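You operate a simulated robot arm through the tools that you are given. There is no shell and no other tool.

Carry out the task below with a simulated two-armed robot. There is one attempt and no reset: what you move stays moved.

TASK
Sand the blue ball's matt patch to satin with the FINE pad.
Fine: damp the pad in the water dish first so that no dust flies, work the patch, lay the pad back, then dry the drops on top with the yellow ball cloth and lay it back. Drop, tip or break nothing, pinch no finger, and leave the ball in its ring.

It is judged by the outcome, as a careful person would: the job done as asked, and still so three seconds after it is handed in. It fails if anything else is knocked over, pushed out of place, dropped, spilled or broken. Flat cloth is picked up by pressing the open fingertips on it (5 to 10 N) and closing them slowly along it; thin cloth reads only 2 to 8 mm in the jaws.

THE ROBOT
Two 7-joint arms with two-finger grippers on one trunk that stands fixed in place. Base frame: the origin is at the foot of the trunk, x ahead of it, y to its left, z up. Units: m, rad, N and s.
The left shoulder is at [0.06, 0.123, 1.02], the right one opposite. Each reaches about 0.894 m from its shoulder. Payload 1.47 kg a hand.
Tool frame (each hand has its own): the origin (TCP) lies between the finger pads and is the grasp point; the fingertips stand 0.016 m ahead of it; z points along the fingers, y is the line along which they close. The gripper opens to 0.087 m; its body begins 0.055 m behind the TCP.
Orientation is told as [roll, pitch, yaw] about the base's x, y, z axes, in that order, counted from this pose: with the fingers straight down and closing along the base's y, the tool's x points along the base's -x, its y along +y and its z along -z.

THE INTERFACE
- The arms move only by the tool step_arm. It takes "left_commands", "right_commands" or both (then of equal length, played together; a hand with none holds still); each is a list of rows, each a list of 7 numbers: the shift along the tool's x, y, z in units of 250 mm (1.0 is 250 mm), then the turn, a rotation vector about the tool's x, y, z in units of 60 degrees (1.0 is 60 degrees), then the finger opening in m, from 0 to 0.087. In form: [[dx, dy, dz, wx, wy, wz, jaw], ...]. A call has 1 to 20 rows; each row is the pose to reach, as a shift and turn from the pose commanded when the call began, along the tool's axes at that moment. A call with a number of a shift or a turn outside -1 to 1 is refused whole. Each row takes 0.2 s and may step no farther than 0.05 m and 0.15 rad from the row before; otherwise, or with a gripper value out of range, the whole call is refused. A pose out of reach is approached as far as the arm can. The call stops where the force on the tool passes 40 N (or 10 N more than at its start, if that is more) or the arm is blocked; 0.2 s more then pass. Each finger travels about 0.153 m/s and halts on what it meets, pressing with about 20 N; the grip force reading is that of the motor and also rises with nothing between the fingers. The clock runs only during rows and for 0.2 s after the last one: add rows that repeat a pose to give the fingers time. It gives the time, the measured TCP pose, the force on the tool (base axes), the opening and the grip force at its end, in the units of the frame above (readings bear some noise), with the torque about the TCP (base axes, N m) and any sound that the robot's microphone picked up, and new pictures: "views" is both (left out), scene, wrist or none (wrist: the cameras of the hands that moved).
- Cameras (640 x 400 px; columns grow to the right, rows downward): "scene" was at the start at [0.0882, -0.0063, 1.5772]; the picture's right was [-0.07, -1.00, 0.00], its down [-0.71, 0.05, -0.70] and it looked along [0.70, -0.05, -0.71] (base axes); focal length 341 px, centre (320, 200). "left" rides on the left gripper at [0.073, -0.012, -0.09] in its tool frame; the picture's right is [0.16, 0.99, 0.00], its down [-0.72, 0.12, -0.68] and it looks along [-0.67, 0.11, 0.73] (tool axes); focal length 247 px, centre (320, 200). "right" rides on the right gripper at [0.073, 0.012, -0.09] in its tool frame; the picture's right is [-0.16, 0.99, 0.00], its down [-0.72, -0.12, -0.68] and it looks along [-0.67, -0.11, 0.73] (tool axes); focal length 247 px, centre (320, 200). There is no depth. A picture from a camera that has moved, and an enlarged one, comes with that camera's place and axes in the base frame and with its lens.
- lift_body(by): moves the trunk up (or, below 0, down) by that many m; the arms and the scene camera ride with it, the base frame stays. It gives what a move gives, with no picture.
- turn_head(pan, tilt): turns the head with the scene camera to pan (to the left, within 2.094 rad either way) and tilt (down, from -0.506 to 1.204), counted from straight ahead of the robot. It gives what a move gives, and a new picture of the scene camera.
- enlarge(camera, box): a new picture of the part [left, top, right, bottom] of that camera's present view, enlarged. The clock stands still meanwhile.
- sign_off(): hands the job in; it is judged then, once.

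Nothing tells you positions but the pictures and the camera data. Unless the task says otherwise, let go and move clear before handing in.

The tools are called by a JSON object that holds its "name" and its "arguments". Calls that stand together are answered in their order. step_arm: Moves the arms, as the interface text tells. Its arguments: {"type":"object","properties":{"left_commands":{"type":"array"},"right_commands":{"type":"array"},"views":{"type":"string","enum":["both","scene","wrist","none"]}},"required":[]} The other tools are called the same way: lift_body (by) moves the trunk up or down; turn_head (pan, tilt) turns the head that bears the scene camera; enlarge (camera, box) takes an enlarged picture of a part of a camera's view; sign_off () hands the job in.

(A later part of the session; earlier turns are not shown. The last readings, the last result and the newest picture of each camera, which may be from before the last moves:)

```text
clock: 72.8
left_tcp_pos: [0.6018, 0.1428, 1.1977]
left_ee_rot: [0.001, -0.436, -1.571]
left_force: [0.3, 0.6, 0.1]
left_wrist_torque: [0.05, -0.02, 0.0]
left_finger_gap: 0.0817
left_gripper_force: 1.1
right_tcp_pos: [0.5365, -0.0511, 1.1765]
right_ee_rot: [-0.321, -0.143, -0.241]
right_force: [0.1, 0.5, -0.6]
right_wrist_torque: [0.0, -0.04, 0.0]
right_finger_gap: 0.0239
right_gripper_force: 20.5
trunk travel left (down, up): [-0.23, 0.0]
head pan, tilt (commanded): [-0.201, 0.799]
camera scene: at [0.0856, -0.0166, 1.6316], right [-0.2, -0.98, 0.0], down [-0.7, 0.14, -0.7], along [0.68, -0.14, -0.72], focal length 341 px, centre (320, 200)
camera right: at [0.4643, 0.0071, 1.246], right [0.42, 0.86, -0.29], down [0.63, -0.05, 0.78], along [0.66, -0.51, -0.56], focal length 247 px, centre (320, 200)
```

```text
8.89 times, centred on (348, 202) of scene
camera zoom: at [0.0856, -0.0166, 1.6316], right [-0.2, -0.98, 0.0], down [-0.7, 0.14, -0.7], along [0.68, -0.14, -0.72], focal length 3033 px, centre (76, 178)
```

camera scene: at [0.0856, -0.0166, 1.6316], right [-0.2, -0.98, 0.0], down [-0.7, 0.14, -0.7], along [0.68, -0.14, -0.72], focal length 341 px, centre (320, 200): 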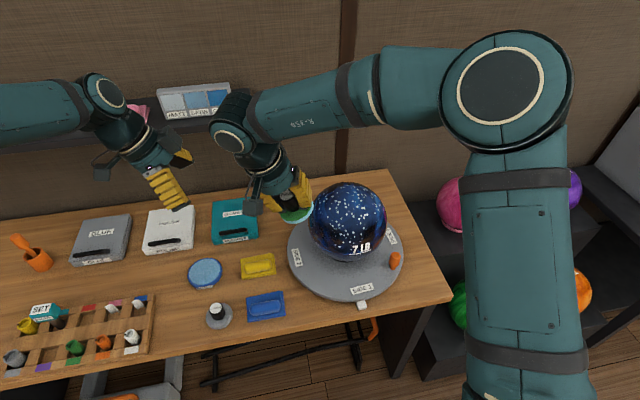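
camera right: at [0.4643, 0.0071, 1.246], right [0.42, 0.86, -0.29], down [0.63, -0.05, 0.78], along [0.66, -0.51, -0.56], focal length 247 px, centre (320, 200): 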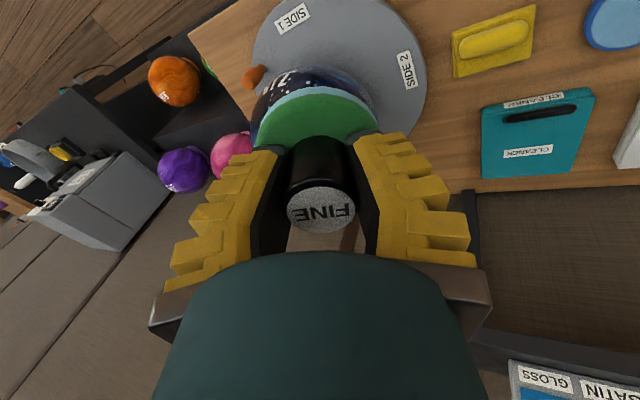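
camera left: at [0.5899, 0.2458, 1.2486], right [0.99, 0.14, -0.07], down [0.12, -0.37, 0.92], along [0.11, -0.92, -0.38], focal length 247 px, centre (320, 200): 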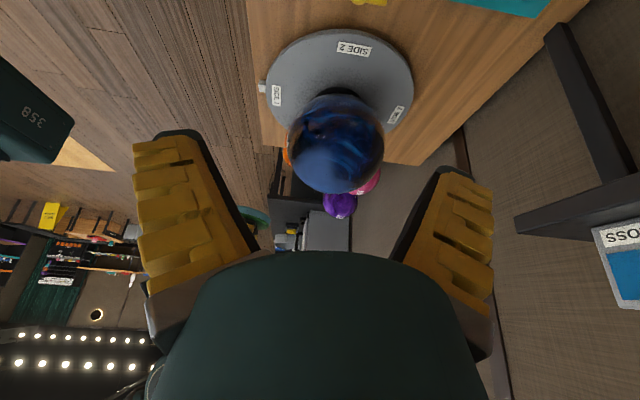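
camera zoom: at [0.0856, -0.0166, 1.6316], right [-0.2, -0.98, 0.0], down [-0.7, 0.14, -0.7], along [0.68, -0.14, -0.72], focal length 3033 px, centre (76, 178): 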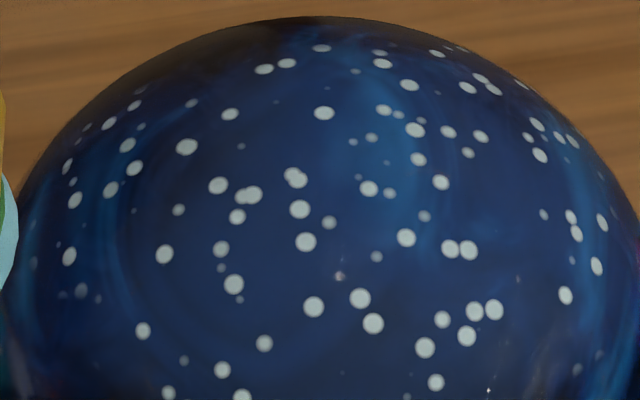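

The finish looks even, with perhaps a trace of haze right of centre. I'll give that area one more pass from far to front, first moving over the top with clearance.

{"name": "step_arm", "arguments": {"right_commands": [[-0.083, -0.052, 0.07, -0.055, 0.008, -0.03, 0.02], [-0.166, -0.103, 0.14, -0.111, 0.0165, -0.06, 0.02], [-0.248, -0.155, 0.21, -0.166, 0.025, -0.09, 0.02], [-0.331, -0.207, 0.28, -0.2215, 0.033, -0.12, 0.02], [-0.414, -0.258, 0.35, -0.277, 0.041, -0.149, 0.02], [-0.497, -0.31, 0.42, -0.332, 0.05, -0.179, 0.02], [-0.58, -0.362, 0.49, -0.388, 0.058, -0.209, 0.02], [-0.6626, -0.4132, 0.5595, -0.443, 0.066, -0.239, 0.02], [-0.6626, -0.4132, 0.5595, -0.443, 0.066, -0.239, 0.02]], "views": "none"}}

{"name": "enlarge", "arguments": {"camera": "left", "box": [240, 80, 390, 240]}}

{"name": "enlarge", "arguments": {"camera": "scene", "box": [290, 160, 410, 310]}}

```text
clock: 74.8
left_tcp_pos: [0.6013, 0.1432, 1.1972]
left_ee_rot: [0.0, -0.436, -1.571]
left_force: [0.5, -0.4, 0.1]
left_wrist_torque: [-0.02, 0.01, -0.01]
left_finger_gap: 0.0816
left_gripper_force: 1.3
right_tcp_pos: [0.6758, -0.2318, 1.1009]
right_ee_rot: [0.123, -0.048, 0.0]
right_force: [0.8, 1.2, -0.5]
right_wrist_torque: [-0.01, 0.0, 0.0]
right_finger_gap: 0.0238
right_gripper_force: 20.1
trunk travel left (down, up): [-0.23, 0.0]
head pan, tilt (commanded): [-0.201, 0.799]
```

```text
2.50 times, centred on (315, 160) of left
camera zoom: at [0.5894, 0.2466, 1.2486], right [0.99, 0.14, -0.07], down [0.12, -0.37, 0.92], along [0.11, -0.92, -0.38], focal length 617 px, centre (332, 300)
```

zoom: 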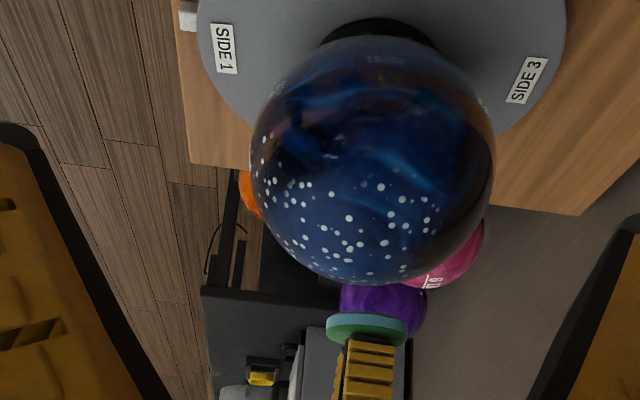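

```text
2.67 times, centred on (350, 235) of scene
camera zoom: at [0.0858, -0.0163, 1.6316], right [-0.2, -0.98, 0.0], down [-0.7, 0.14, -0.7], along [0.68, -0.14, -0.72], focal length 910 px, centre (240, 107)
```

zoom: 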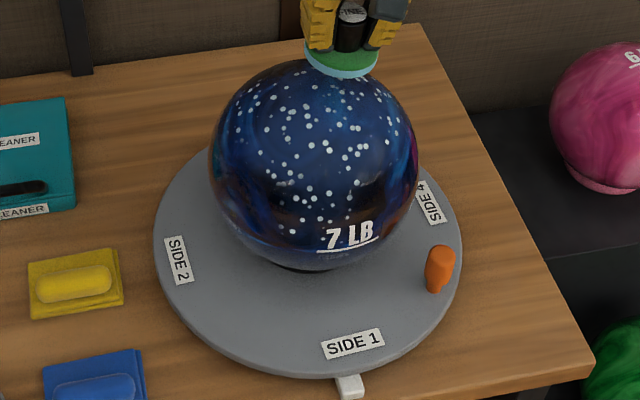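

Pose is good. Descending to contact, then stroking to the front.

{"name": "step_arm", "arguments": {"right_commands": [[0, 0, 0.06, 0, 0, 0, 0.02], [0, 0, 0.11, 0, 0, 0, 0.02], [0, 0, 0.132, 0, 0, 0, 0.02]], "views": "none"}}

{"name": "step_arm", "arguments": {"right_commands": [[0, 0, 0.008, 0, 0, 0, 0.02]], "views": "none"}}

```text
clock: 75.5
left_tcp_pos: [0.6027, 0.1418, 1.197]
left_ee_rot: [-0.001, -0.437, -1.572]
left_force: [0.6, 0.6, 0.7]
left_wrist_torque: [-0.01, 0.04, 0.01]
left_finger_gap: 0.0818
left_gripper_force: 0.7
right_tcp_pos: [0.6775, -0.2291, 1.0691]
right_ee_rot: [0.122, -0.047, 0.002]
right_force: [-0.3, 0.4, -0.2]
right_wrist_torque: [0.04, 0.03, 0.02]
right_finger_gap: 0.0236
right_gripper_force: 19.8
trunk travel left (down, up): [-0.23, 0.0]
head pan, tilt (commanded): [-0.201, 0.799]
```

```text
clock: 76.0
left_tcp_pos: [0.6017, 0.1417, 1.1971]
left_ee_rot: [-0.001, -0.437, -1.57]
left_force: [-0.4, -0.4, 0.3]
left_wrist_torque: [0.02, 0.04, -0.03]
left_finger_gap: 0.0818
left_gripper_force: 1.1
right_tcp_pos: [0.6784, -0.2276, 1.067]
right_ee_rot: [0.123, -0.047, 0.0]
right_force: [0.8, -1.4, 2.7]
right_wrist_torque: [-0.01, -0.03, 0.0]
right_finger_gap: 0.0233
right_gripper_force: 20.4
trunk travel left (down, up): [-0.23, 0.0]
head pan, tilt (commanded): [-0.201, 0.799]
```

{"name": "step_arm", "arguments": {"right_commands": [[0, 0, 0.004, 0, 0, 0, 0.02], [0.083, 0, 0.0031, 0, -0.1337, 0, 0.02], [0.1655, 0, 0.0138, 0, -0.2674, 0, 0.02], [0.2456, 0, 0.0359, 0, -0.4011, 0, 0.02], [0.3218, 0, 0.069, 0, -0.5348, 0, 0.02], [0.3876, 0, 0.1088, 0, -0.6589, 0, 0.02]], "views": "none"}}

{"name": "enlarge", "arguments": {"camera": "scene", "box": [290, 160, 410, 310]}}

```text
clock: 77.3
left_tcp_pos: [0.6017, 0.1402, 1.1975]
left_ee_rot: [0.003, -0.437, -1.572]
left_force: [-0.4, -0.3, 0.0]
left_wrist_torque: [0.0, -0.05, -0.01]
left_finger_gap: 0.0816
left_gripper_force: 1.8
right_tcp_pos: [0.5791, -0.2241, 1.0311]
right_ee_rot: [0.167, -0.729, -0.107]
right_force: [-11.2, -0.8, 6.3]
right_wrist_torque: [0.0, 0.18, 0.01]
right_finger_gap: 0.0269
right_gripper_force: 20.1
trunk travel left (down, up): [-0.23, 0.0]
head pan, tilt (commanded): [-0.201, 0.799]
```

```text
2.67 times, centred on (350, 235) of scene
camera zoom: at [0.0845, -0.018, 1.6315], right [-0.2, -0.98, 0.0], down [-0.7, 0.14, -0.7], along [0.68, -0.14, -0.72], focal length 910 px, centre (240, 107)
```

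zoom: 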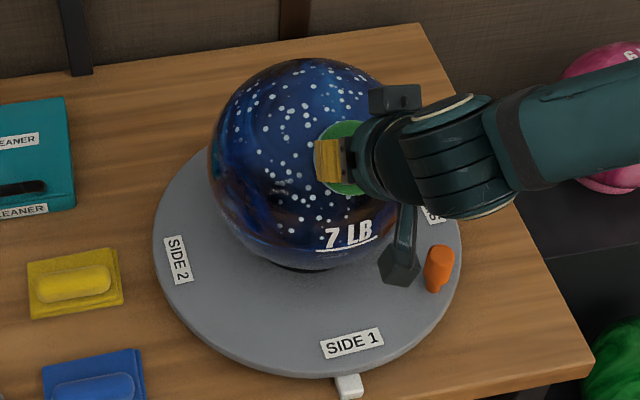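

The force is 13 N and the whole patch is covered. While in contact I'll drag about 9 mm to the left to bring SIDE 1 back over its tab.

{"name": "step_arm", "arguments": {"right_commands": [[0, 0.018, 0, 0.0287, 0, 0, 0.02], [0, 0.0355, 0.001, 0.0573, 0, 0, 0.02], [0, 0.0355, 0.001, 0.0573, 0, 0, 0.02]], "views": "none"}}

{"name": "enlarge", "arguments": {"camera": "scene", "box": [290, 160, 410, 310]}}

```text
clock: 78.2
left_tcp_pos: [0.6012, 0.1414, 1.1965]
left_ee_rot: [0.001, -0.437, -1.571]
left_force: [0.7, 0.1, 0.1]
left_wrist_torque: [0.0, 0.0, 0.0]
left_finger_gap: 0.0816
left_gripper_force: 1.4
right_tcp_pos: [0.5822, -0.2144, 1.0347]
right_ee_rot: [0.105, -0.734, -0.103]
right_force: [-7.7, -0.3, 6.2]
right_wrist_torque: [-0.04, 0.05, 0.0]
right_finger_gap: 0.0265
right_gripper_force: 19.7
trunk travel left (down, up): [-0.23, 0.0]
head pan, tilt (commanded): [-0.201, 0.799]
```

```text
2.67 times, centred on (350, 235) of scene
camera zoom: at [0.0849, -0.017, 1.6316], right [-0.2, -0.98, 0.0], down [-0.7, 0.14, -0.7], along [0.68, -0.14, -0.72], focal length 910 px, centre (240, 107)
```

zoom: 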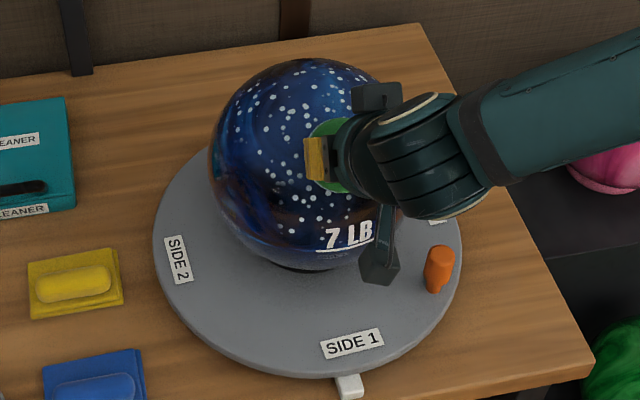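

{"name": "step_arm", "arguments": {"right_commands": [[0, 0.065, 0.0046, 0.105, 0, 0, 0.02], [0, 0.1292, 0.0153, 0.2101, 0, 0, 0.02], [0, 0.1292, 0.0153, 0.2101, 0, 0, 0.02]], "views": "none"}}

{"name": "enlarge", "arguments": {"camera": "scene", "box": [290, 160, 410, 310]}}

```text
clock: 79.0
left_tcp_pos: [0.6018, 0.1406, 1.1963]
left_ee_rot: [0.0, -0.437, -1.572]
left_force: [-0.8, -0.5, 0.1]
left_wrist_torque: [0.02, -0.01, -0.02]
left_finger_gap: 0.0819
left_gripper_force: 0.9
right_tcp_pos: [0.5848, -0.1825, 1.0348]
right_ee_rot: [-0.116, -0.73, -0.107]
right_force: [-3.1, 0.4, 1.9]
right_wrist_torque: [-0.02, 0.04, 0.0]
right_finger_gap: 0.0259
right_gripper_force: 20.5
trunk travel left (down, up): [-0.23, 0.0]
head pan, tilt (commanded): [-0.201, 0.799]
```

```text
2.67 times, centred on (350, 235) of scene
camera zoom: at [0.0857, -0.0176, 1.6315], right [-0.2, -0.98, 0.0], down [-0.7, 0.14, -0.7], along [0.68, -0.14, -0.72], focal length 910 px, centre (240, 107)
```

zoom: 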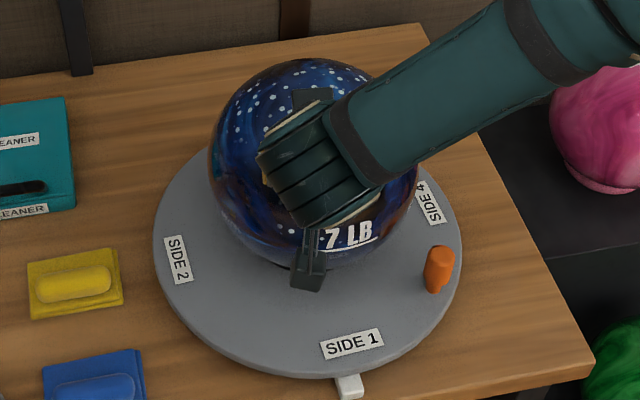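

The table stays about 4° off, which is minor. The sanding is done, so I'm lifting the pad off the ball and moving the left hand out of the way, to a spot where it can watch the pad being laid back.

{"name": "step_arm", "arguments": {"right_commands": [[0, 0, -0.08, 0, 0, 0, 0.02], [0, 0, -0.18, 0, 0, 0, 0.02], [0, 0, -0.3, 0, 0, 0, 0.02], [0, 0, -0.42, 0, 0, 0, 0.02], [0, 0, -0.5, 0, 0, 0, 0.02]], "left_commands": [[0.144, -0.04, -0.032, 0, 0.0833, 0, 0.08], [0.288, -0.08, -0.064, 0, 0.1667, 0, 0.08], [0.432, -0.12, -0.096, 0, 0.25, 0, 0.08], [0.576, -0.16, -0.128, 0, 0.3333, 0, 0.08], [0.72, -0.2, -0.16, 0, 0.4167, 0, 0.08]], "views": "none"}}

{"name": "step_arm", "arguments": {"left_commands": [[0.14, -0.04, 0.032, 0, 0, 0, 0.08], [0.28, -0.08, 0.064, 0, 0, 0, 0.08], [0.42, -0.12, 0.096, 0, 0, 0, 0.08], [0.56, -0.16, 0.128, 0, 0, 0, 0.08], [0.7, -0.2, 0.16, 0, 0, 0, 0.08]], "views": "both"}}

{"name": "enlarge", "arguments": {"camera": "scene", "box": [305, 178, 395, 265]}}

```text
clock: 80.2
left_tcp_pos: [0.5531, 0.3223, 1.1568]
left_ee_rot: [-0.001, 0.001, -1.57]
left_force: [-0.1, -0.2, -0.7]
left_wrist_torque: [0.01, -0.06, 0.01]
left_finger_gap: 0.0817
left_gripper_force: 1.4
right_tcp_pos: [0.5058, -0.1598, 1.127]
right_ee_rot: [-0.116, -0.732, -0.104]
right_force: [-0.7, -0.5, 0.0]
right_wrist_torque: [0.01, -0.01, -0.03]
right_finger_gap: 0.0254
right_gripper_force: 20.2
trunk travel left (down, up): [-0.23, 0.0]
head pan, tilt (commanded): [-0.201, 0.799]
```

```text
clock: 81.3
left_tcp_pos: [0.5053, 0.4957, 1.1166]
left_ee_rot: [0.0, 0.001, -1.572]
left_force: [-0.5, 0.3, 0.5]
left_wrist_torque: [-0.03, -0.01, -0.02]
left_finger_gap: 0.0815
left_gripper_force: 1.4
right_tcp_pos: [0.5064, -0.1593, 1.1265]
right_ee_rot: [-0.115, -0.731, -0.103]
right_force: [0.1, 0.1, -0.1]
right_wrist_torque: [-0.03, -0.01, -0.03]
right_finger_gap: 0.0246
right_gripper_force: 20.1
trunk travel left (down, up): [-0.23, 0.0]
head pan, tilt (commanded): [-0.201, 0.799]
camera scene: at [0.0862, -0.0159, 1.6316], right [-0.2, -0.98, 0.0], down [-0.7, 0.14, -0.7], along [0.68, -0.14, -0.72], focal length 341 px, centre (320, 200)
camera left: at [0.4923, 0.569, 1.2072], right [0.99, 0.16, 0.0], down [0.11, -0.72, 0.68], along [0.11, -0.67, -0.73], focal length 247 px, centre (320, 200)
```

scene: 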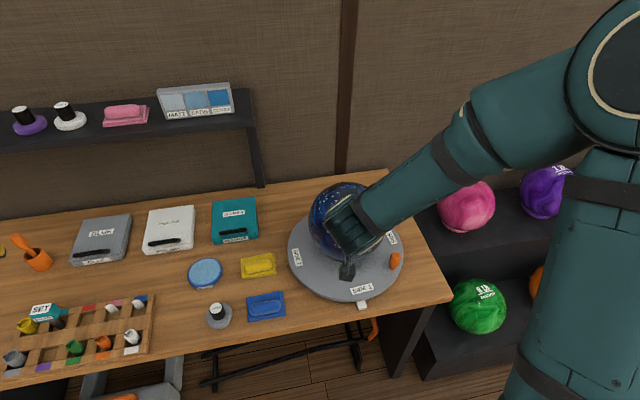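
left: 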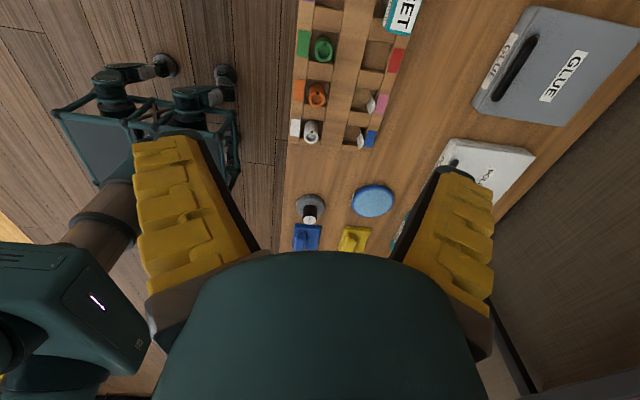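

```text
4.60 times, centred on (350, 222) of scene
camera zoom: at [0.0862, -0.0159, 1.6316], right [-0.2, -0.98, 0.0], down [-0.7, 0.14, -0.7], along [0.68, -0.14, -0.72], focal length 1569 px, centre (182, 101)
```

zoom: 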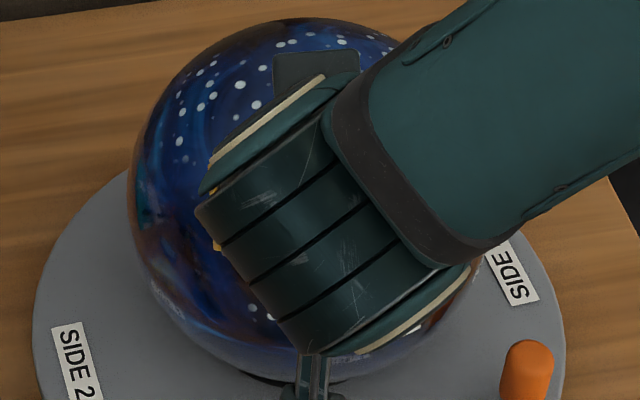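

The left camera sees the pad's empty spot between the tray and the ROUGH pad. I'm carrying the fine pad back there, levelling the wrist on the way.

{"name": "step_arm", "arguments": {"right_commands": [[0.0166, 0.1, -0.029, -0.019, 0.0784, -0.0164, 0.02], [0.0332, 0.2, -0.058, -0.0378, 0.1568, -0.0328, 0.02], [0.05, 0.3, -0.087, -0.0566, 0.235, -0.049, 0.02], [0.0664, 0.4, -0.116, -0.0755, 0.3135, -0.0655, 0.02], [0.083, 0.5, -0.145, -0.0944, 0.392, -0.082, 0.02], [0.0997, 0.6, -0.1735, -0.1133, 0.47, -0.098, 0.02], [0.1163, 0.7, -0.2025, -0.132, 0.5486, -0.1146, 0.02], [0.1329, 0.8007, -0.2314, -0.151, 0.627, -0.131, 0.02]], "views": "none"}}

```text
clock: 83.2
left_tcp_pos: [0.5049, 0.4958, 1.116]
left_ee_rot: [-0.001, 0.001, -1.57]
left_force: [0.2, 0.0, -0.4]
left_wrist_torque: [0.01, 0.02, 0.0]
left_finger_gap: 0.0817
left_gripper_force: 1.4
right_tcp_pos: [0.4785, 0.0483, 1.1304]
right_ee_rot: [0.005, -0.065, 0.003]
right_force: [1.0, -0.1, -0.6]
right_wrist_torque: [0.01, 0.03, -0.02]
right_finger_gap: 0.0241
right_gripper_force: 19.7
trunk travel left (down, up): [-0.23, 0.0]
head pan, tilt (commanded): [-0.201, 0.799]
```

{"name": "step_arm", "arguments": {"right_commands": [[-0.022, 0.106, 0.117, 0, 0, 0, 0.02], [-0.044, 0.212, 0.233, 0, 0, 0, 0.02], [-0.067, 0.318, 0.35, 0, 0, 0, 0.02], [-0.089, 0.424, 0.467, 0, 0, 0, 0.02], [-0.111, 0.53, 0.583, 0, 0, 0, 0.02], [-0.133, 0.637, 0.7, 0, 0, 0, 0.02], [-0.155, 0.743, 0.817, 0, 0, 0, 0.02], [-0.1777, 0.8488, 0.9336, 0, 0, 0, 0.02], [-0.1777, 0.8488, 0.9336, 0, 0, 0, 0.02]], "views": "both"}}

{"name": "enlarge", "arguments": {"camera": "left", "box": [240, 80, 420, 240]}}

{"name": "enlarge", "arguments": {"camera": "right", "box": [180, 0, 460, 240]}}

{"name": "enlarge", "arguments": {"camera": "scene", "box": [290, 160, 410, 310]}}

```text
clock: 85.2
left_tcp_pos: [0.5045, 0.4937, 1.1173]
left_ee_rot: [-0.001, 0.0, -1.571]
left_force: [-1.0, -0.5, 0.8]
left_wrist_torque: [0.04, 0.0, 0.01]
left_finger_gap: 0.0818
left_gripper_force: 0.8
right_tcp_pos: [0.5411, 0.2609, 0.9046]
right_ee_rot: [0.005, -0.068, 0.004]
right_force: [-0.2, -0.4, -0.1]
right_wrist_torque: [0.01, 0.01, -0.03]
right_finger_gap: 0.0234
right_gripper_force: 19.8
trunk travel left (down, up): [-0.23, 0.0]
head pan, tilt (commanded): [-0.201, 0.799]
camera scene: at [0.086, -0.0178, 1.6316], right [-0.2, -0.98, 0.0], down [-0.7, 0.14, -0.7], along [0.68, -0.14, -0.72], focal length 341 px, centre (320, 200)
camera right: at [0.4611, 0.2715, 0.9883], right [0.15, 0.99, 0.02], down [0.68, -0.12, 0.73], along [0.72, -0.1, -0.69], focal length 247 px, centre (320, 200)
```

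scene: 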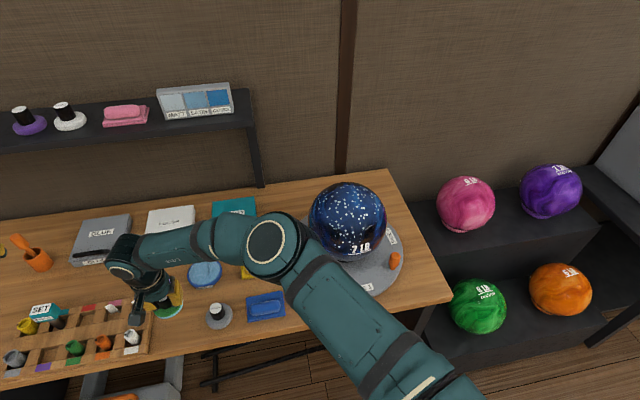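
right: 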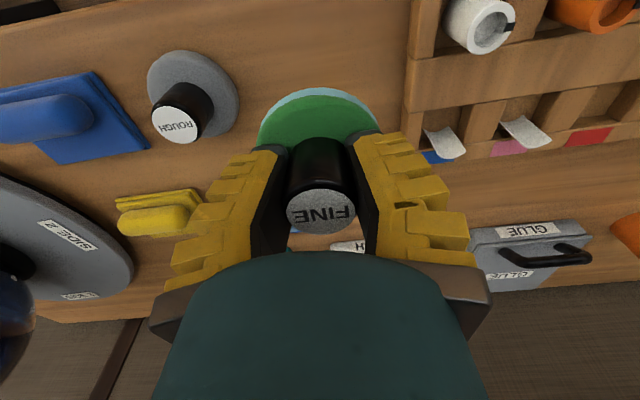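

```text
2.50 times, centred on (330, 160) of left
camera zoom: at [0.4923, 0.5673, 1.2081], right [0.99, 0.16, 0.0], down [0.12, -0.72, 0.68], along [0.11, -0.67, -0.73], focal length 617 px, centre (295, 300)
```

zoom: 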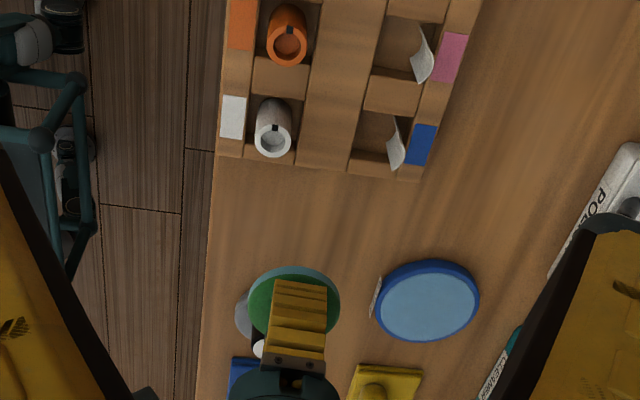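

```text
1.67 times, centred on (320, 120) of right
camera zoom: at [0.4611, 0.2715, 0.9883], right [0.15, 0.99, 0.02], down [0.68, -0.12, 0.73], along [0.72, -0.1, -0.69], focal length 412 px, centre (320, 333)
```

zoom: 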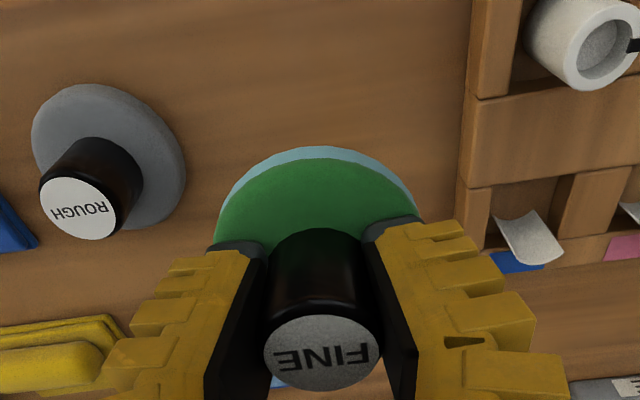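

```text
2.67 times, centred on (350, 235) of scene
camera zoom: at [0.086, -0.0178, 1.6316], right [-0.2, -0.98, 0.0], down [-0.7, 0.14, -0.7], along [0.68, -0.14, -0.72], focal length 910 px, centre (240, 107)
```

zoom: 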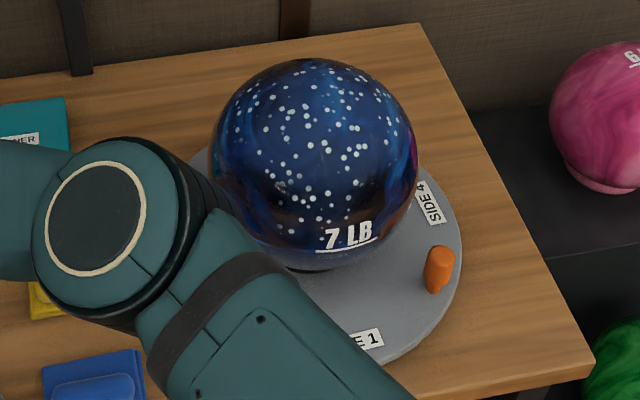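

Hovering over the original spot. I'm lowering to just above the bench, then stepping down until it touches.

{"name": "step_arm", "arguments": {"right_commands": [[0.0067, 0, 0.066, 0, 0, 0, 0.02], [0.0134, 0, 0.132, 0, 0, 0, 0.02], [0.02, 0, 0.198, 0, 0, 0, 0.02], [0.0268, 0, 0.264, 0, 0, 0, 0.02], [0.0335, 0, 0.329, 0, 0, 0, 0.02], [0.0335, 0, 0.329, 0, 0, 0, 0.02]], "views": "none"}}

{"name": "step_arm", "arguments": {"right_commands": [[0.001, 0, 0.008, 0, 0, 0, 0.02], [0.002, 0, 0.016, 0, 0, 0, 0.02]], "views": "none"}}

{"name": "enlarge", "arguments": {"camera": "left", "box": [240, 80, 420, 240]}}

```text
clock: 86.5
left_tcp_pos: [0.5051, 0.494, 1.1171]
left_ee_rot: [0.001, 0.003, -1.572]
left_force: [0.8, -0.9, -0.2]
left_wrist_torque: [0.0, 0.0, 0.0]
left_finger_gap: 0.0814
left_gripper_force: 1.2
right_tcp_pos: [0.5364, 0.262, 0.8195]
right_ee_rot: [0.004, -0.068, 0.002]
right_force: [-0.6, 0.3, 0.0]
right_wrist_torque: [-0.01, -0.02, -0.01]
right_finger_gap: 0.0232
right_gripper_force: 20.0
trunk travel left (down, up): [-0.23, 0.0]
head pan, tilt (commanded): [-0.201, 0.799]
```

```text
clock: 87.2
left_tcp_pos: [0.5064, 0.4946, 1.1164]
left_ee_rot: [0.0, 0.001, -1.569]
left_force: [-0.4, 0.0, -0.3]
left_wrist_torque: [0.02, 0.03, -0.02]
left_finger_gap: 0.0817
left_gripper_force: 0.9
right_tcp_pos: [0.5362, 0.2637, 0.8163]
right_ee_rot: [0.003, -0.067, 0.002]
right_force: [-0.6, -0.1, -0.6]
right_wrist_torque: [0.02, -0.02, 0.0]
right_finger_gap: 0.0234
right_gripper_force: 20.5
trunk travel left (down, up): [-0.23, 0.0]
head pan, tilt (commanded): [-0.201, 0.799]
```

```text
2.50 times, centred on (330, 160) of left
camera zoom: at [0.4926, 0.5679, 1.2075], right [0.99, 0.16, 0.0], down [0.12, -0.72, 0.68], along [0.11, -0.67, -0.73], focal length 617 px, centre (295, 300)
```

zoom: 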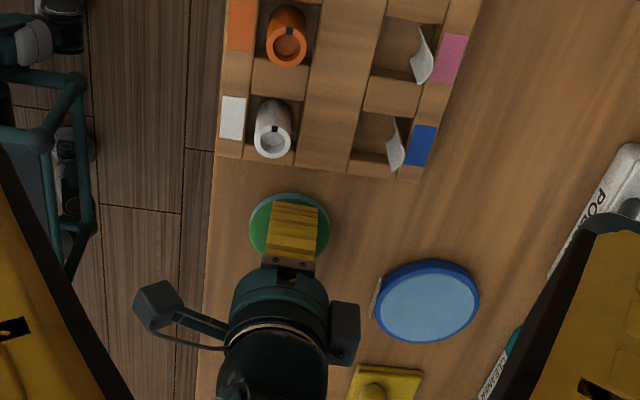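

Still free. Stepping down by 2 mm.

{"name": "step_arm", "arguments": {"right_commands": [[-0.002, -0.004, 0.008, 0, 0, 0, 0.02]], "views": "none"}}

{"name": "step_arm", "arguments": {"right_commands": [[0, 0, 0.008, 0, 0, 0, 0.02]], "views": "none"}}

{"name": "step_arm", "arguments": {"right_commands": [[0, 0, 0.006, 0, 0, 0, 0.02]], "views": "wrist"}}

```text
clock: 87.5
left_tcp_pos: [0.5049, 0.4954, 1.1177]
left_ee_rot: [0.001, -0.001, -1.571]
left_force: [-0.1, 0.6, -0.5]
left_wrist_torque: [-0.02, -0.03, -0.01]
left_finger_gap: 0.0816
left_gripper_force: 0.5
right_tcp_pos: [0.5366, 0.2625, 0.8146]
right_ee_rot: [0.005, -0.069, 0.004]
right_force: [-1.6, 2.0, 8.2]
right_wrist_torque: [0.01, 0.3, -0.06]
right_finger_gap: 0.0233
right_gripper_force: 19.5
trunk travel left (down, up): [-0.23, 0.0]
head pan, tilt (commanded): [-0.201, 0.799]
```

```text
clock: 88.0
left_tcp_pos: [0.5038, 0.4943, 1.1174]
left_ee_rot: [0.001, -0.001, -1.571]
left_force: [-1.9, 0.6, 0.0]
left_wrist_torque: [0.03, 0.01, 0.04]
left_finger_gap: 0.082
left_gripper_force: 0.9
right_tcp_pos: [0.5369, 0.2622, 0.8144]
right_ee_rot: [0.006, -0.071, 0.001]
right_force: [0.2, 5.8, 15.8]
right_wrist_torque: [0.02, 0.52, -0.06]
right_finger_gap: 0.0241
right_gripper_force: 20.1
trunk travel left (down, up): [-0.23, 0.0]
head pan, tilt (commanded): [-0.201, 0.799]
```

```text
clock: 88.3
left_tcp_pos: [0.5038, 0.4939, 1.1177]
left_ee_rot: [0.002, 0.001, -1.571]
left_force: [-0.6, 0.4, -0.1]
left_wrist_torque: [0.0, 0.0, -0.03]
left_finger_gap: 0.0818
left_gripper_force: 1.2
right_tcp_pos: [0.5371, 0.2617, 0.813]
right_ee_rot: [0.008, -0.072, 0.002]
right_force: [-1.1, 5.1, 26.0]
right_wrist_torque: [0.0, 0.43, -0.04]
right_finger_gap: 0.0242
right_gripper_force: 19.5
trunk travel left (down, up): [-0.23, 0.0]
head pan, tilt (commanded): [-0.201, 0.799]
camera right: at [0.458, 0.273, 0.8962], right [0.15, 0.99, 0.02], down [0.67, -0.12, 0.73], along [0.72, -0.1, -0.68], focal length 247 px, centre (320, 200)
```

right: 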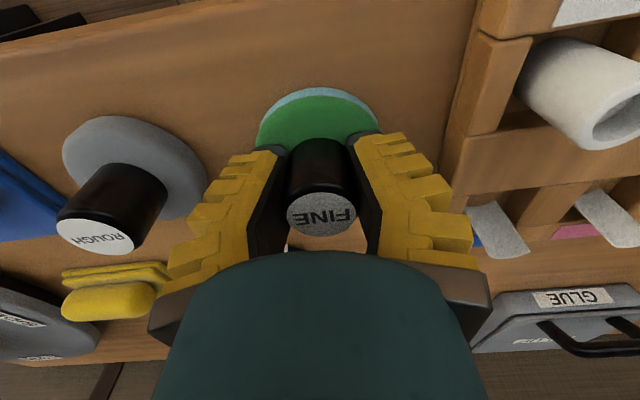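

The pad is on the bench, pressed harder than needed. I'm relaxing the push first, then opening the fingers slowly to let go.

{"name": "step_arm", "arguments": {"right_commands": [[0, 0, -0.008, 0, 0, 0, 0.02], [0, 0, -0.015, 0, 0, 0, 0.02], [0, 0, -0.015, 0, 0, 0, 0.03], [0, 0, -0.015, 0, 0, 0, 0.038], [0, 0, -0.015, 0, 0, 0, 0.046], [0, 0, -0.015, 0, 0, 0, 0.054], [0, 0, -0.015, 0, 0, 0, 0.06], [0, 0, -0.015, 0, 0, 0, 0.06]], "views": "wrist"}}

{"name": "enlarge", "arguments": {"camera": "left", "box": [240, 80, 420, 240]}}

```text
clock: 90.2
left_tcp_pos: [0.5044, 0.4953, 1.1174]
left_ee_rot: [0.0, 0.0, -1.572]
left_force: [0.5, -0.8, -0.2]
left_wrist_torque: [-0.01, 0.01, -0.03]
left_finger_gap: 0.0817
left_gripper_force: 1.7
right_tcp_pos: [0.5368, 0.2614, 0.8137]
right_ee_rot: [0.003, -0.067, 0.002]
right_force: [0.3, -0.4, -0.1]
right_wrist_torque: [0.03, 0.01, -0.02]
right_finger_gap: 0.0645
right_gripper_force: 3.2
trunk travel left (down, up): [-0.23, 0.0]
head pan, tilt (commanded): [-0.201, 0.799]
camera right: at [0.4578, 0.2728, 0.8974], right [0.16, 0.99, 0.01], down [0.68, -0.12, 0.73], along [0.72, -0.1, -0.69], focal length 247 px, centre (320, 200)
```

right: 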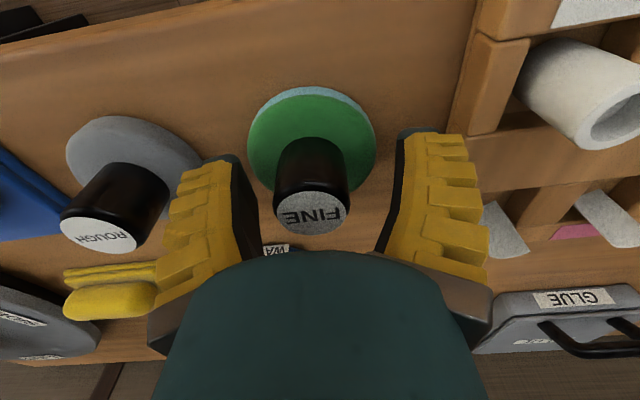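

```text
2.50 times, centred on (330, 160) of left
camera zoom: at [0.4925, 0.5679, 1.2076], right [0.99, 0.16, 0.0], down [0.12, -0.72, 0.68], along [0.11, -0.67, -0.73], focal length 617 px, centre (295, 300)
```

zoom: 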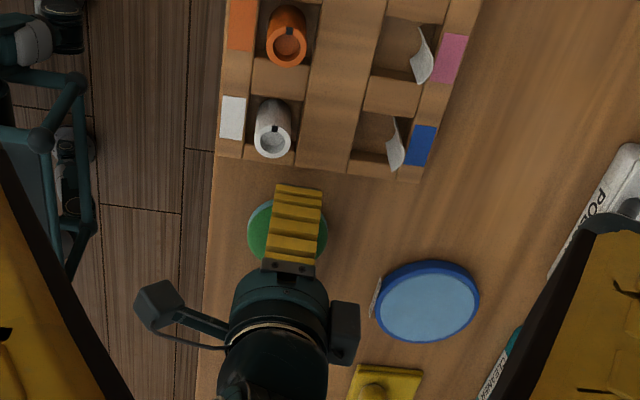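

The pad stands flat on its spot and is released. I'm raising the hand straight up clear of the knob.

{"name": "step_arm", "arguments": {"right_commands": [[-0.005, -0.004, -0.08, 0, 0, 0, 0.06], [-0.01, -0.004, -0.16, 0, 0, 0, 0.06], [-0.018, -0.004, -0.28, 0, 0, 0, 0.06], [-0.026, -0.004, -0.4, 0, 0, 0, 0.06], [-0.039, -0.004, -0.55, 0, 0, 0, 0.06]], "views": "both"}}

{"name": "enlarge", "arguments": {"camera": "right", "box": [120, 40, 440, 240]}}

{"name": "enlarge", "arguments": {"camera": "scene", "box": [130, 240, 300, 340]}}

```text
clock: 91.3
left_tcp_pos: [0.506, 0.4948, 1.1172]
left_ee_rot: [0.0, -0.001, -1.572]
left_force: [0.1, -0.8, -0.5]
left_wrist_torque: [-0.01, -0.02, -0.01]
left_finger_gap: 0.0818
left_gripper_force: 0.9
right_tcp_pos: [0.5368, 0.2589, 0.95]
right_ee_rot: [0.003, -0.068, 0.002]
right_force: [0.5, 0.1, -0.1]
right_wrist_torque: [0.01, 0.02, 0.02]
right_finger_gap: 0.0647
right_gripper_force: 3.2
trunk travel left (down, up): [-0.23, 0.0]
head pan, tilt (commanded): [-0.201, 0.799]
camera scene: at [0.0857, -0.0173, 1.6316], right [-0.2, -0.98, 0.0], down [-0.7, 0.14, -0.7], along [0.68, -0.14, -0.72], focal length 341 px, centre (320, 200)
camera right: at [0.4574, 0.269, 1.0345], right [0.15, 0.99, 0.01], down [0.68, -0.12, 0.73], along [0.72, -0.1, -0.69], focal length 247 px, centre (320, 200)
```

scene: 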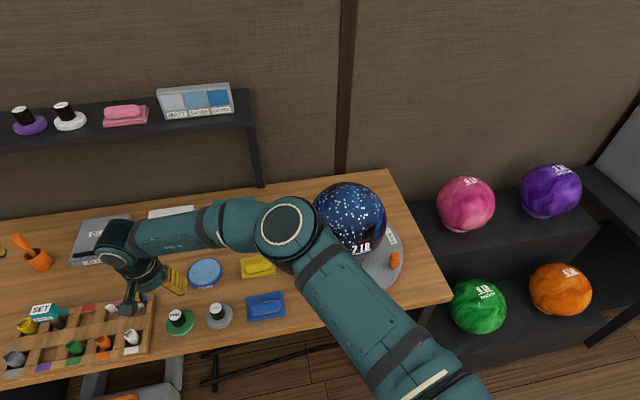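
right: 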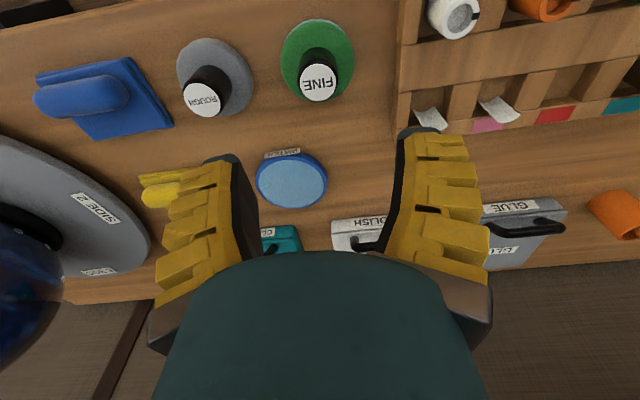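

```text
2.00 times, centred on (280, 140) of right
camera zoom: at [0.4574, 0.269, 1.0345], right [0.15, 0.99, 0.01], down [0.68, -0.12, 0.73], along [0.72, -0.1, -0.69], focal length 494 px, centre (400, 320)
```

zoom: 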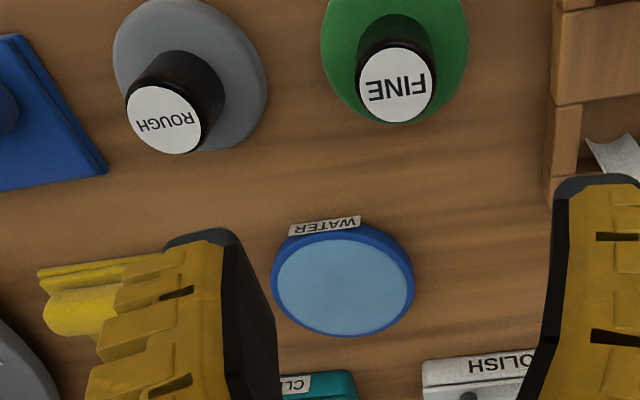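

```text
3.76 times, centred on (215, 290) of scene
camera zoom: at [0.0857, -0.0173, 1.6316], right [-0.2, -0.98, 0.0], down [-0.7, 0.14, -0.7], along [0.68, -0.14, -0.72], focal length 1284 px, centre (715, -139)
```

zoom: 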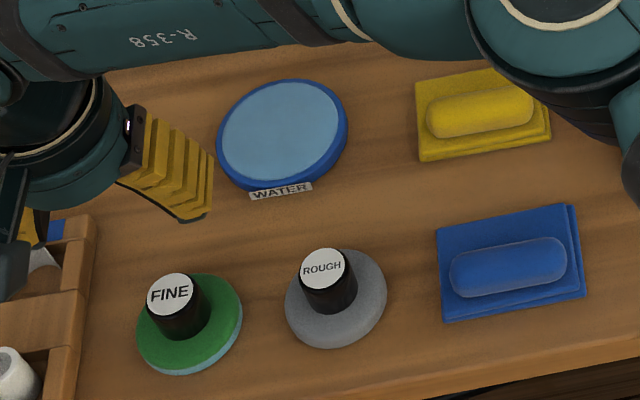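

The fine pad is back in place. Next is the yellow ball cloth: its bar runs left-right near (0.653, 0.05), so I'll turn the wrist 90° to grip across it, moving there at a safe height.

{"name": "step_arm", "arguments": {"right_commands": [[-0.0325, -0.0695, -0.0128, -0.004, 0.0074, -0.125, 0.07], [-0.065, -0.139, -0.0256, -0.0085, 0.0148, -0.25, 0.07], [-0.0975, -0.208, -0.0384, -0.0128, 0.022, -0.375, 0.07], [-0.13, -0.278, -0.0513, -0.017, 0.0295, -0.5, 0.07], [-0.1625, -0.347, -0.064, -0.021, 0.037, -0.625, 0.07], [-0.195, -0.417, -0.077, -0.0255, 0.044, -0.75, 0.07], [-0.2275, -0.486, -0.09, -0.03, 0.0516, -0.875, 0.07], [-0.26, -0.5556, -0.1025, -0.034, 0.059, -1.0, 0.07]], "views": "none"}}

```text
clock: 93.2
left_tcp_pos: [0.5051, 0.4949, 1.116]
left_ee_rot: [0.0, 0.001, -1.57]
left_force: [-0.8, 0.8, 0.9]
left_wrist_torque: [0.0, 0.03, 0.02]
left_finger_gap: 0.0816
left_gripper_force: 1.2
right_tcp_pos: [0.5971, 0.1288, 0.9791]
right_ee_rot: [-0.001, -0.007, 0.987]
right_force: [-0.7, 0.9, -0.5]
right_wrist_torque: [-0.03, 0.02, 0.0]
right_finger_gap: 0.0735
right_gripper_force: 2.4
right hand out of reach, approached as far as the arm can: row 8
trunk travel left (down, up): [-0.23, 0.0]
head pan, tilt (commanded): [-0.201, 0.799]
```

The wrist hit a limit at 57° of yaw there. The cloth lies further right, where more turn should be available, so I'll move over it and turn on.

{"name": "step_arm", "arguments": {"right_commands": [[0.028, -0.072, 0.032, 0, 0, -0.05, 0.07], [0.056, -0.144, 0.064, 0, 0, -0.15, 0.07], [0.084, -0.217, 0.096, 0, 0, -0.28, 0.07], [0.112, -0.289, 0.128, 0, 0, -0.42, 0.07], [0.14, -0.361, 0.16, 0, 0, -0.55, 0.07], [0.14, -0.361, 0.16, 0, 0, -0.55, 0.07]], "views": "both"}}

```text
clock: 94.5
left_tcp_pos: [0.5046, 0.4954, 1.1169]
left_ee_rot: [0.0, 0.001, -1.572]
left_force: [0.2, 0.5, 0.4]
left_wrist_torque: [0.03, 0.0, 0.02]
left_finger_gap: 0.0816
left_gripper_force: 0.9
right_tcp_pos: [0.5978, 0.1304, 0.9789]
right_ee_rot: [0.0, -0.008, 0.984]
right_force: [-0.5, 0.4, -0.5]
right_wrist_torque: [0.0, 0.04, 0.01]
right_finger_gap: 0.0735
right_gripper_force: 2.1
right hand out of reach, approached as far as the arm can: row 1, 2, 3, 4, 5, 6
trunk travel left (down, up): [-0.23, 0.0]
head pan, tilt (commanded): [-0.201, 0.799]
camera scene: at [0.0863, -0.0169, 1.6315], right [-0.2, -0.98, 0.0], down [-0.7, 0.14, -0.7], along [0.68, -0.14, -0.72], focal length 341 px, centre (320, 200)
camera right: at [0.5462, 0.0748, 1.0671], right [-0.74, 0.68, 0.0], down [0.49, 0.53, 0.69], along [0.46, 0.5, -0.73], focal length 247 px, centre (320, 200)
```

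scene: 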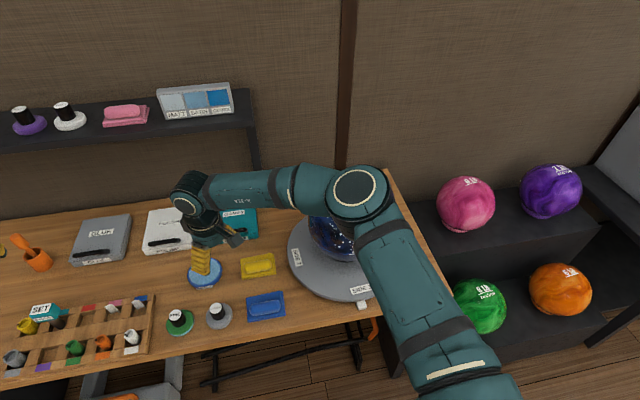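
right: 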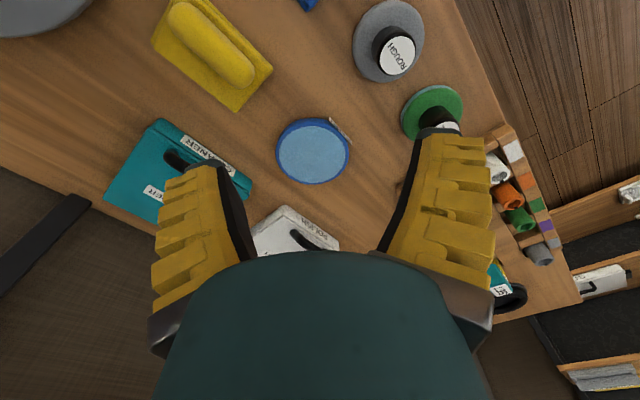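

{"name": "step_arm", "arguments": {"right_commands": [[0.107, -0.0735, -0.02, 0, 0, 0.0925, 0.07], [0.2145, -0.147, -0.04, 0, 0, 0.185, 0.07], [0.322, -0.2205, -0.06, 0, 0, 0.2775, 0.07], [0.429, -0.294, -0.08, 0, 0, 0.37, 0.07]], "views": "none"}}

{"name": "step_arm", "arguments": {"right_commands": [[0, 0, 0, 0, 0, -0.12, 0.07], [0, 0, 0, 0, 0, -0.24, 0.07], [0, 0, 0, 0, 0, -0.36, 0.07], [0, 0, 0, 0, 0, -0.48, 0.07], [0, 0, 0, 0, 0, -0.6, 0.07], [0, 0, 0, 0, 0, -0.72, 0.07], [0, 0, 0, 0, 0, -0.84, 0.07], [0, 0, 0, 0, 0, -0.95, 0.07]], "views": "none"}}

```text
clock: 95.5
left_tcp_pos: [0.5055, 0.495, 1.1174]
left_ee_rot: [0.0, 0.002, -1.571]
left_force: [0.4, -0.2, -0.4]
left_wrist_torque: [0.02, -0.04, 0.02]
left_finger_gap: 0.0817
left_gripper_force: 1.2
right_tcp_pos: [0.6002, -0.0016, 0.9949]
right_ee_rot: [0.005, -0.007, 0.596]
right_force: [0.2, 0.1, 0.5]
right_wrist_torque: [0.03, -0.03, 0.0]
right_finger_gap: 0.0736
right_gripper_force: 1.7
trunk travel left (down, up): [-0.23, 0.0]
head pan, tilt (commanded): [-0.201, 0.799]
```

```text
clock: 97.3
left_tcp_pos: [0.5053, 0.4944, 1.1171]
left_ee_rot: [0.0, 0.001, -1.571]
left_force: [0.7, -0.4, -0.3]
left_wrist_torque: [0.01, 0.03, 0.0]
left_finger_gap: 0.0817
left_gripper_force: 0.6
right_tcp_pos: [0.5979, -0.0014, 0.994]
right_ee_rot: [-0.001, -0.008, 0.911]
right_force: [-0.3, 0.4, 0.4]
right_wrist_torque: [0.0, -0.03, -0.04]
right_finger_gap: 0.0736
right_gripper_force: 2.5
right hand out of reach, approached as far as the arm can: row 3, 4, 5, 6, 7, 8
trunk travel left (down, up): [-0.23, 0.0]
head pan, tilt (commanded): [-0.201, 0.799]
```

{"name": "step_arm", "arguments": {"right_commands": [[0, 0, 0, 0, 0, 0.14, 0.07], [0, 0, 0, 0, 0, 0.28, 0.07], [0, 0, 0, 0, 0, 0.42, 0.07], [0, 0, 0, 0, 0, 0.56, 0.07], [0, 0, 0, 0, 0, 0.7, 0.07], [0, 0, 0, 0, 0, 0.84, 0.07], [0, 0, 0, 0, 0, 0.98, 0.07]], "views": "none"}}

{"name": "step_arm", "arguments": {"right_commands": [[0, 0, 0, 0, 0, 0.14, 0.07], [0, 0, 0, 0, 0, 0.28, 0.07], [0, 0, 0, 0, 0, 0.42, 0.07], [0, 0, 0, 0, 0, 0.56, 0.07], [0, 0, 0, 0, 0, 0.7, 0.07], [0, 0, 0, 0, 0, 0.84, 0.07], [0, 0, 0, 0, 0, 0.98, 0.07]], "views": "scene"}}

```text
clock: 99.0
left_tcp_pos: [0.5049, 0.4944, 1.1169]
left_ee_rot: [0.001, 0.0, -1.569]
left_force: [-1.1, 0.0, 0.2]
left_wrist_torque: [0.02, 0.07, -0.03]
left_finger_gap: 0.0819
left_gripper_force: 1.6
right_tcp_pos: [0.5988, -0.0006, 0.9944]
right_ee_rot: [0.008, -0.003, -0.119]
right_force: [1.1, 0.5, -0.4]
right_wrist_torque: [-0.01, 0.01, -0.02]
right_finger_gap: 0.0737
right_gripper_force: 2.5
trunk travel left (down, up): [-0.23, 0.0]
head pan, tilt (commanded): [-0.201, 0.799]
```

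```text
clock: 100.5
left_tcp_pos: [0.5044, 0.4953, 1.1172]
left_ee_rot: [-0.002, 0.0, -1.57]
left_force: [0.2, -0.1, -0.6]
left_wrist_torque: [0.01, 0.01, -0.02]
left_finger_gap: 0.0816
left_gripper_force: 1.0
right_tcp_pos: [0.5995, 0.0009, 0.9934]
right_ee_rot: [0.007, 0.006, -1.143]
right_force: [0.2, -0.2, -0.5]
right_wrist_torque: [-0.02, 0.0, 0.01]
right_finger_gap: 0.0735
right_gripper_force: 2.7
trunk travel left (down, up): [-0.23, 0.0]
head pan, tilt (commanded): [-0.201, 0.799]
camera scene: at [0.0864, -0.0169, 1.6315], right [-0.2, -0.98, 0.0], down [-0.7, 0.14, -0.7], along [0.68, -0.14, -0.72], focal length 341 px, centre (320, 200)
```

scene: 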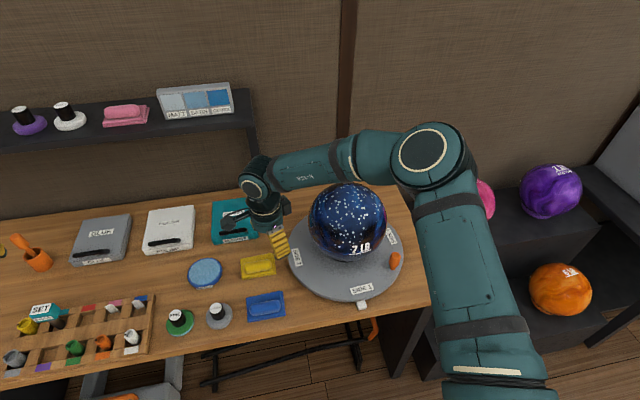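

A negative yaw works well for this arm. I'm turning to -87° and moving above the yellow cloth to inspect the bar.

{"name": "step_arm", "arguments": {"right_commands": [[0.022, 0.069, 0.06, 0, 0, 0.09, 0.07], [0.044, 0.138, 0.12, 0, 0, 0.18, 0.07], [0.066, 0.207, 0.18, 0, 0, 0.27, 0.07], [0.0885, 0.2755, 0.24, 0, 0, 0.362, 0.07], [0.0885, 0.2755, 0.24, 0, 0, 0.362, 0.07]], "views": "both"}}

{"name": "enlarge", "arguments": {"camera": "right", "box": [200, 40, 440, 240]}}

{"name": "enlarge", "arguments": {"camera": "scene", "box": [210, 220, 310, 300]}}

```text
clock: 101.8
left_tcp_pos: [0.5041, 0.4941, 1.1176]
left_ee_rot: [0.0, 0.002, -1.57]
left_force: [0.5, -0.3, -0.7]
left_wrist_torque: [-0.01, 0.0, 0.02]
left_finger_gap: 0.0817
left_gripper_force: 1.0
right_tcp_pos: [0.6532, 0.0468, 0.9355]
right_ee_rot: [0.005, 0.008, -1.523]
right_force: [0.4, 0.8, 0.1]
right_wrist_torque: [-0.01, -0.03, 0.02]
right_finger_gap: 0.0733
right_gripper_force: 2.5
trunk travel left (down, up): [-0.23, 0.0]
head pan, tilt (commanded): [-0.201, 0.799]
camera scene: at [0.086, -0.0173, 1.6316], right [-0.2, -0.98, 0.0], down [-0.7, 0.14, -0.7], along [0.68, -0.14, -0.72], focal length 341 px, centre (320, 200)
camera right: at [0.6608, 0.1197, 1.0236], right [0.99, -0.11, 0.0], down [-0.08, -0.73, 0.68], along [-0.07, -0.67, -0.74], focal length 247 px, centre (320, 200)
```

scene: 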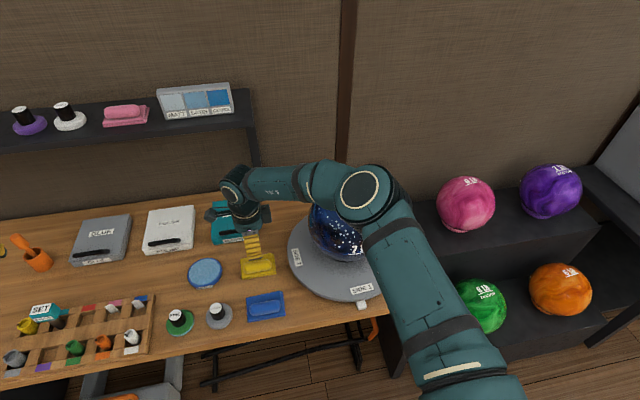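
right: 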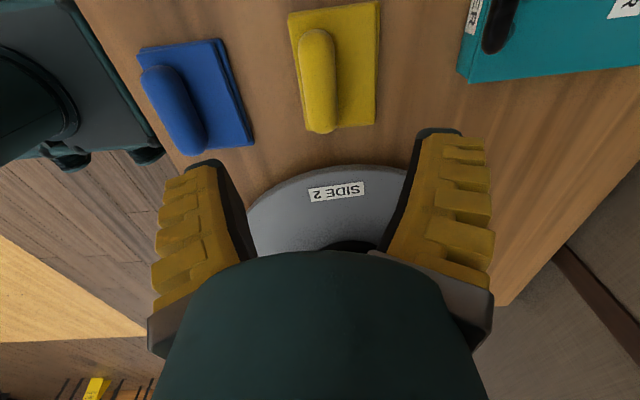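

```text
2.00 times, centred on (320, 140) of right
camera zoom: at [0.6608, 0.1197, 1.0236], right [0.99, -0.11, 0.0], down [-0.08, -0.73, 0.68], along [-0.07, -0.67, -0.74], focal length 494 px, centre (320, 320)
```

zoom: 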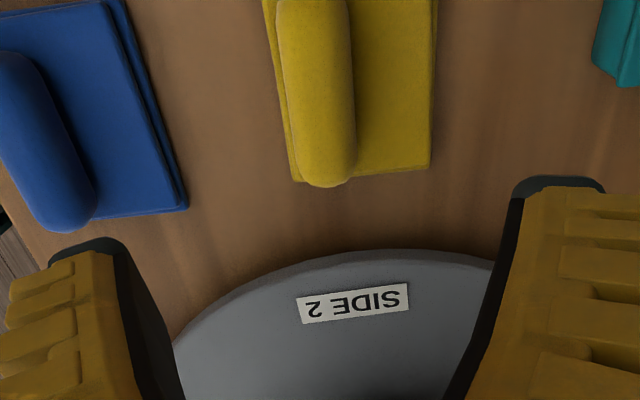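

```text
5.00 times, centred on (260, 260) of scene
camera zoom: at [0.086, -0.0173, 1.6316], right [-0.2, -0.98, 0.0], down [-0.7, 0.14, -0.7], along [0.68, -0.14, -0.72], focal length 1706 px, centre (620, -100)
```

zoom: 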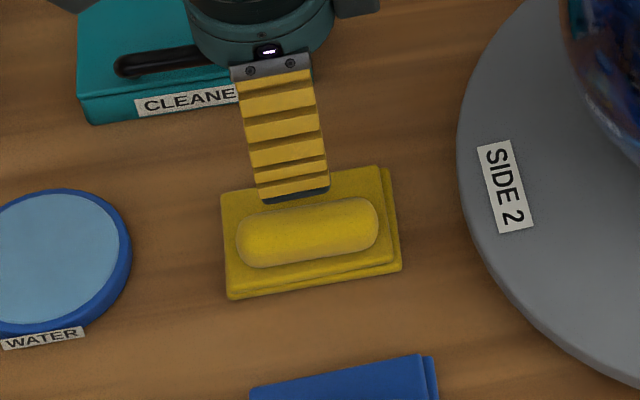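

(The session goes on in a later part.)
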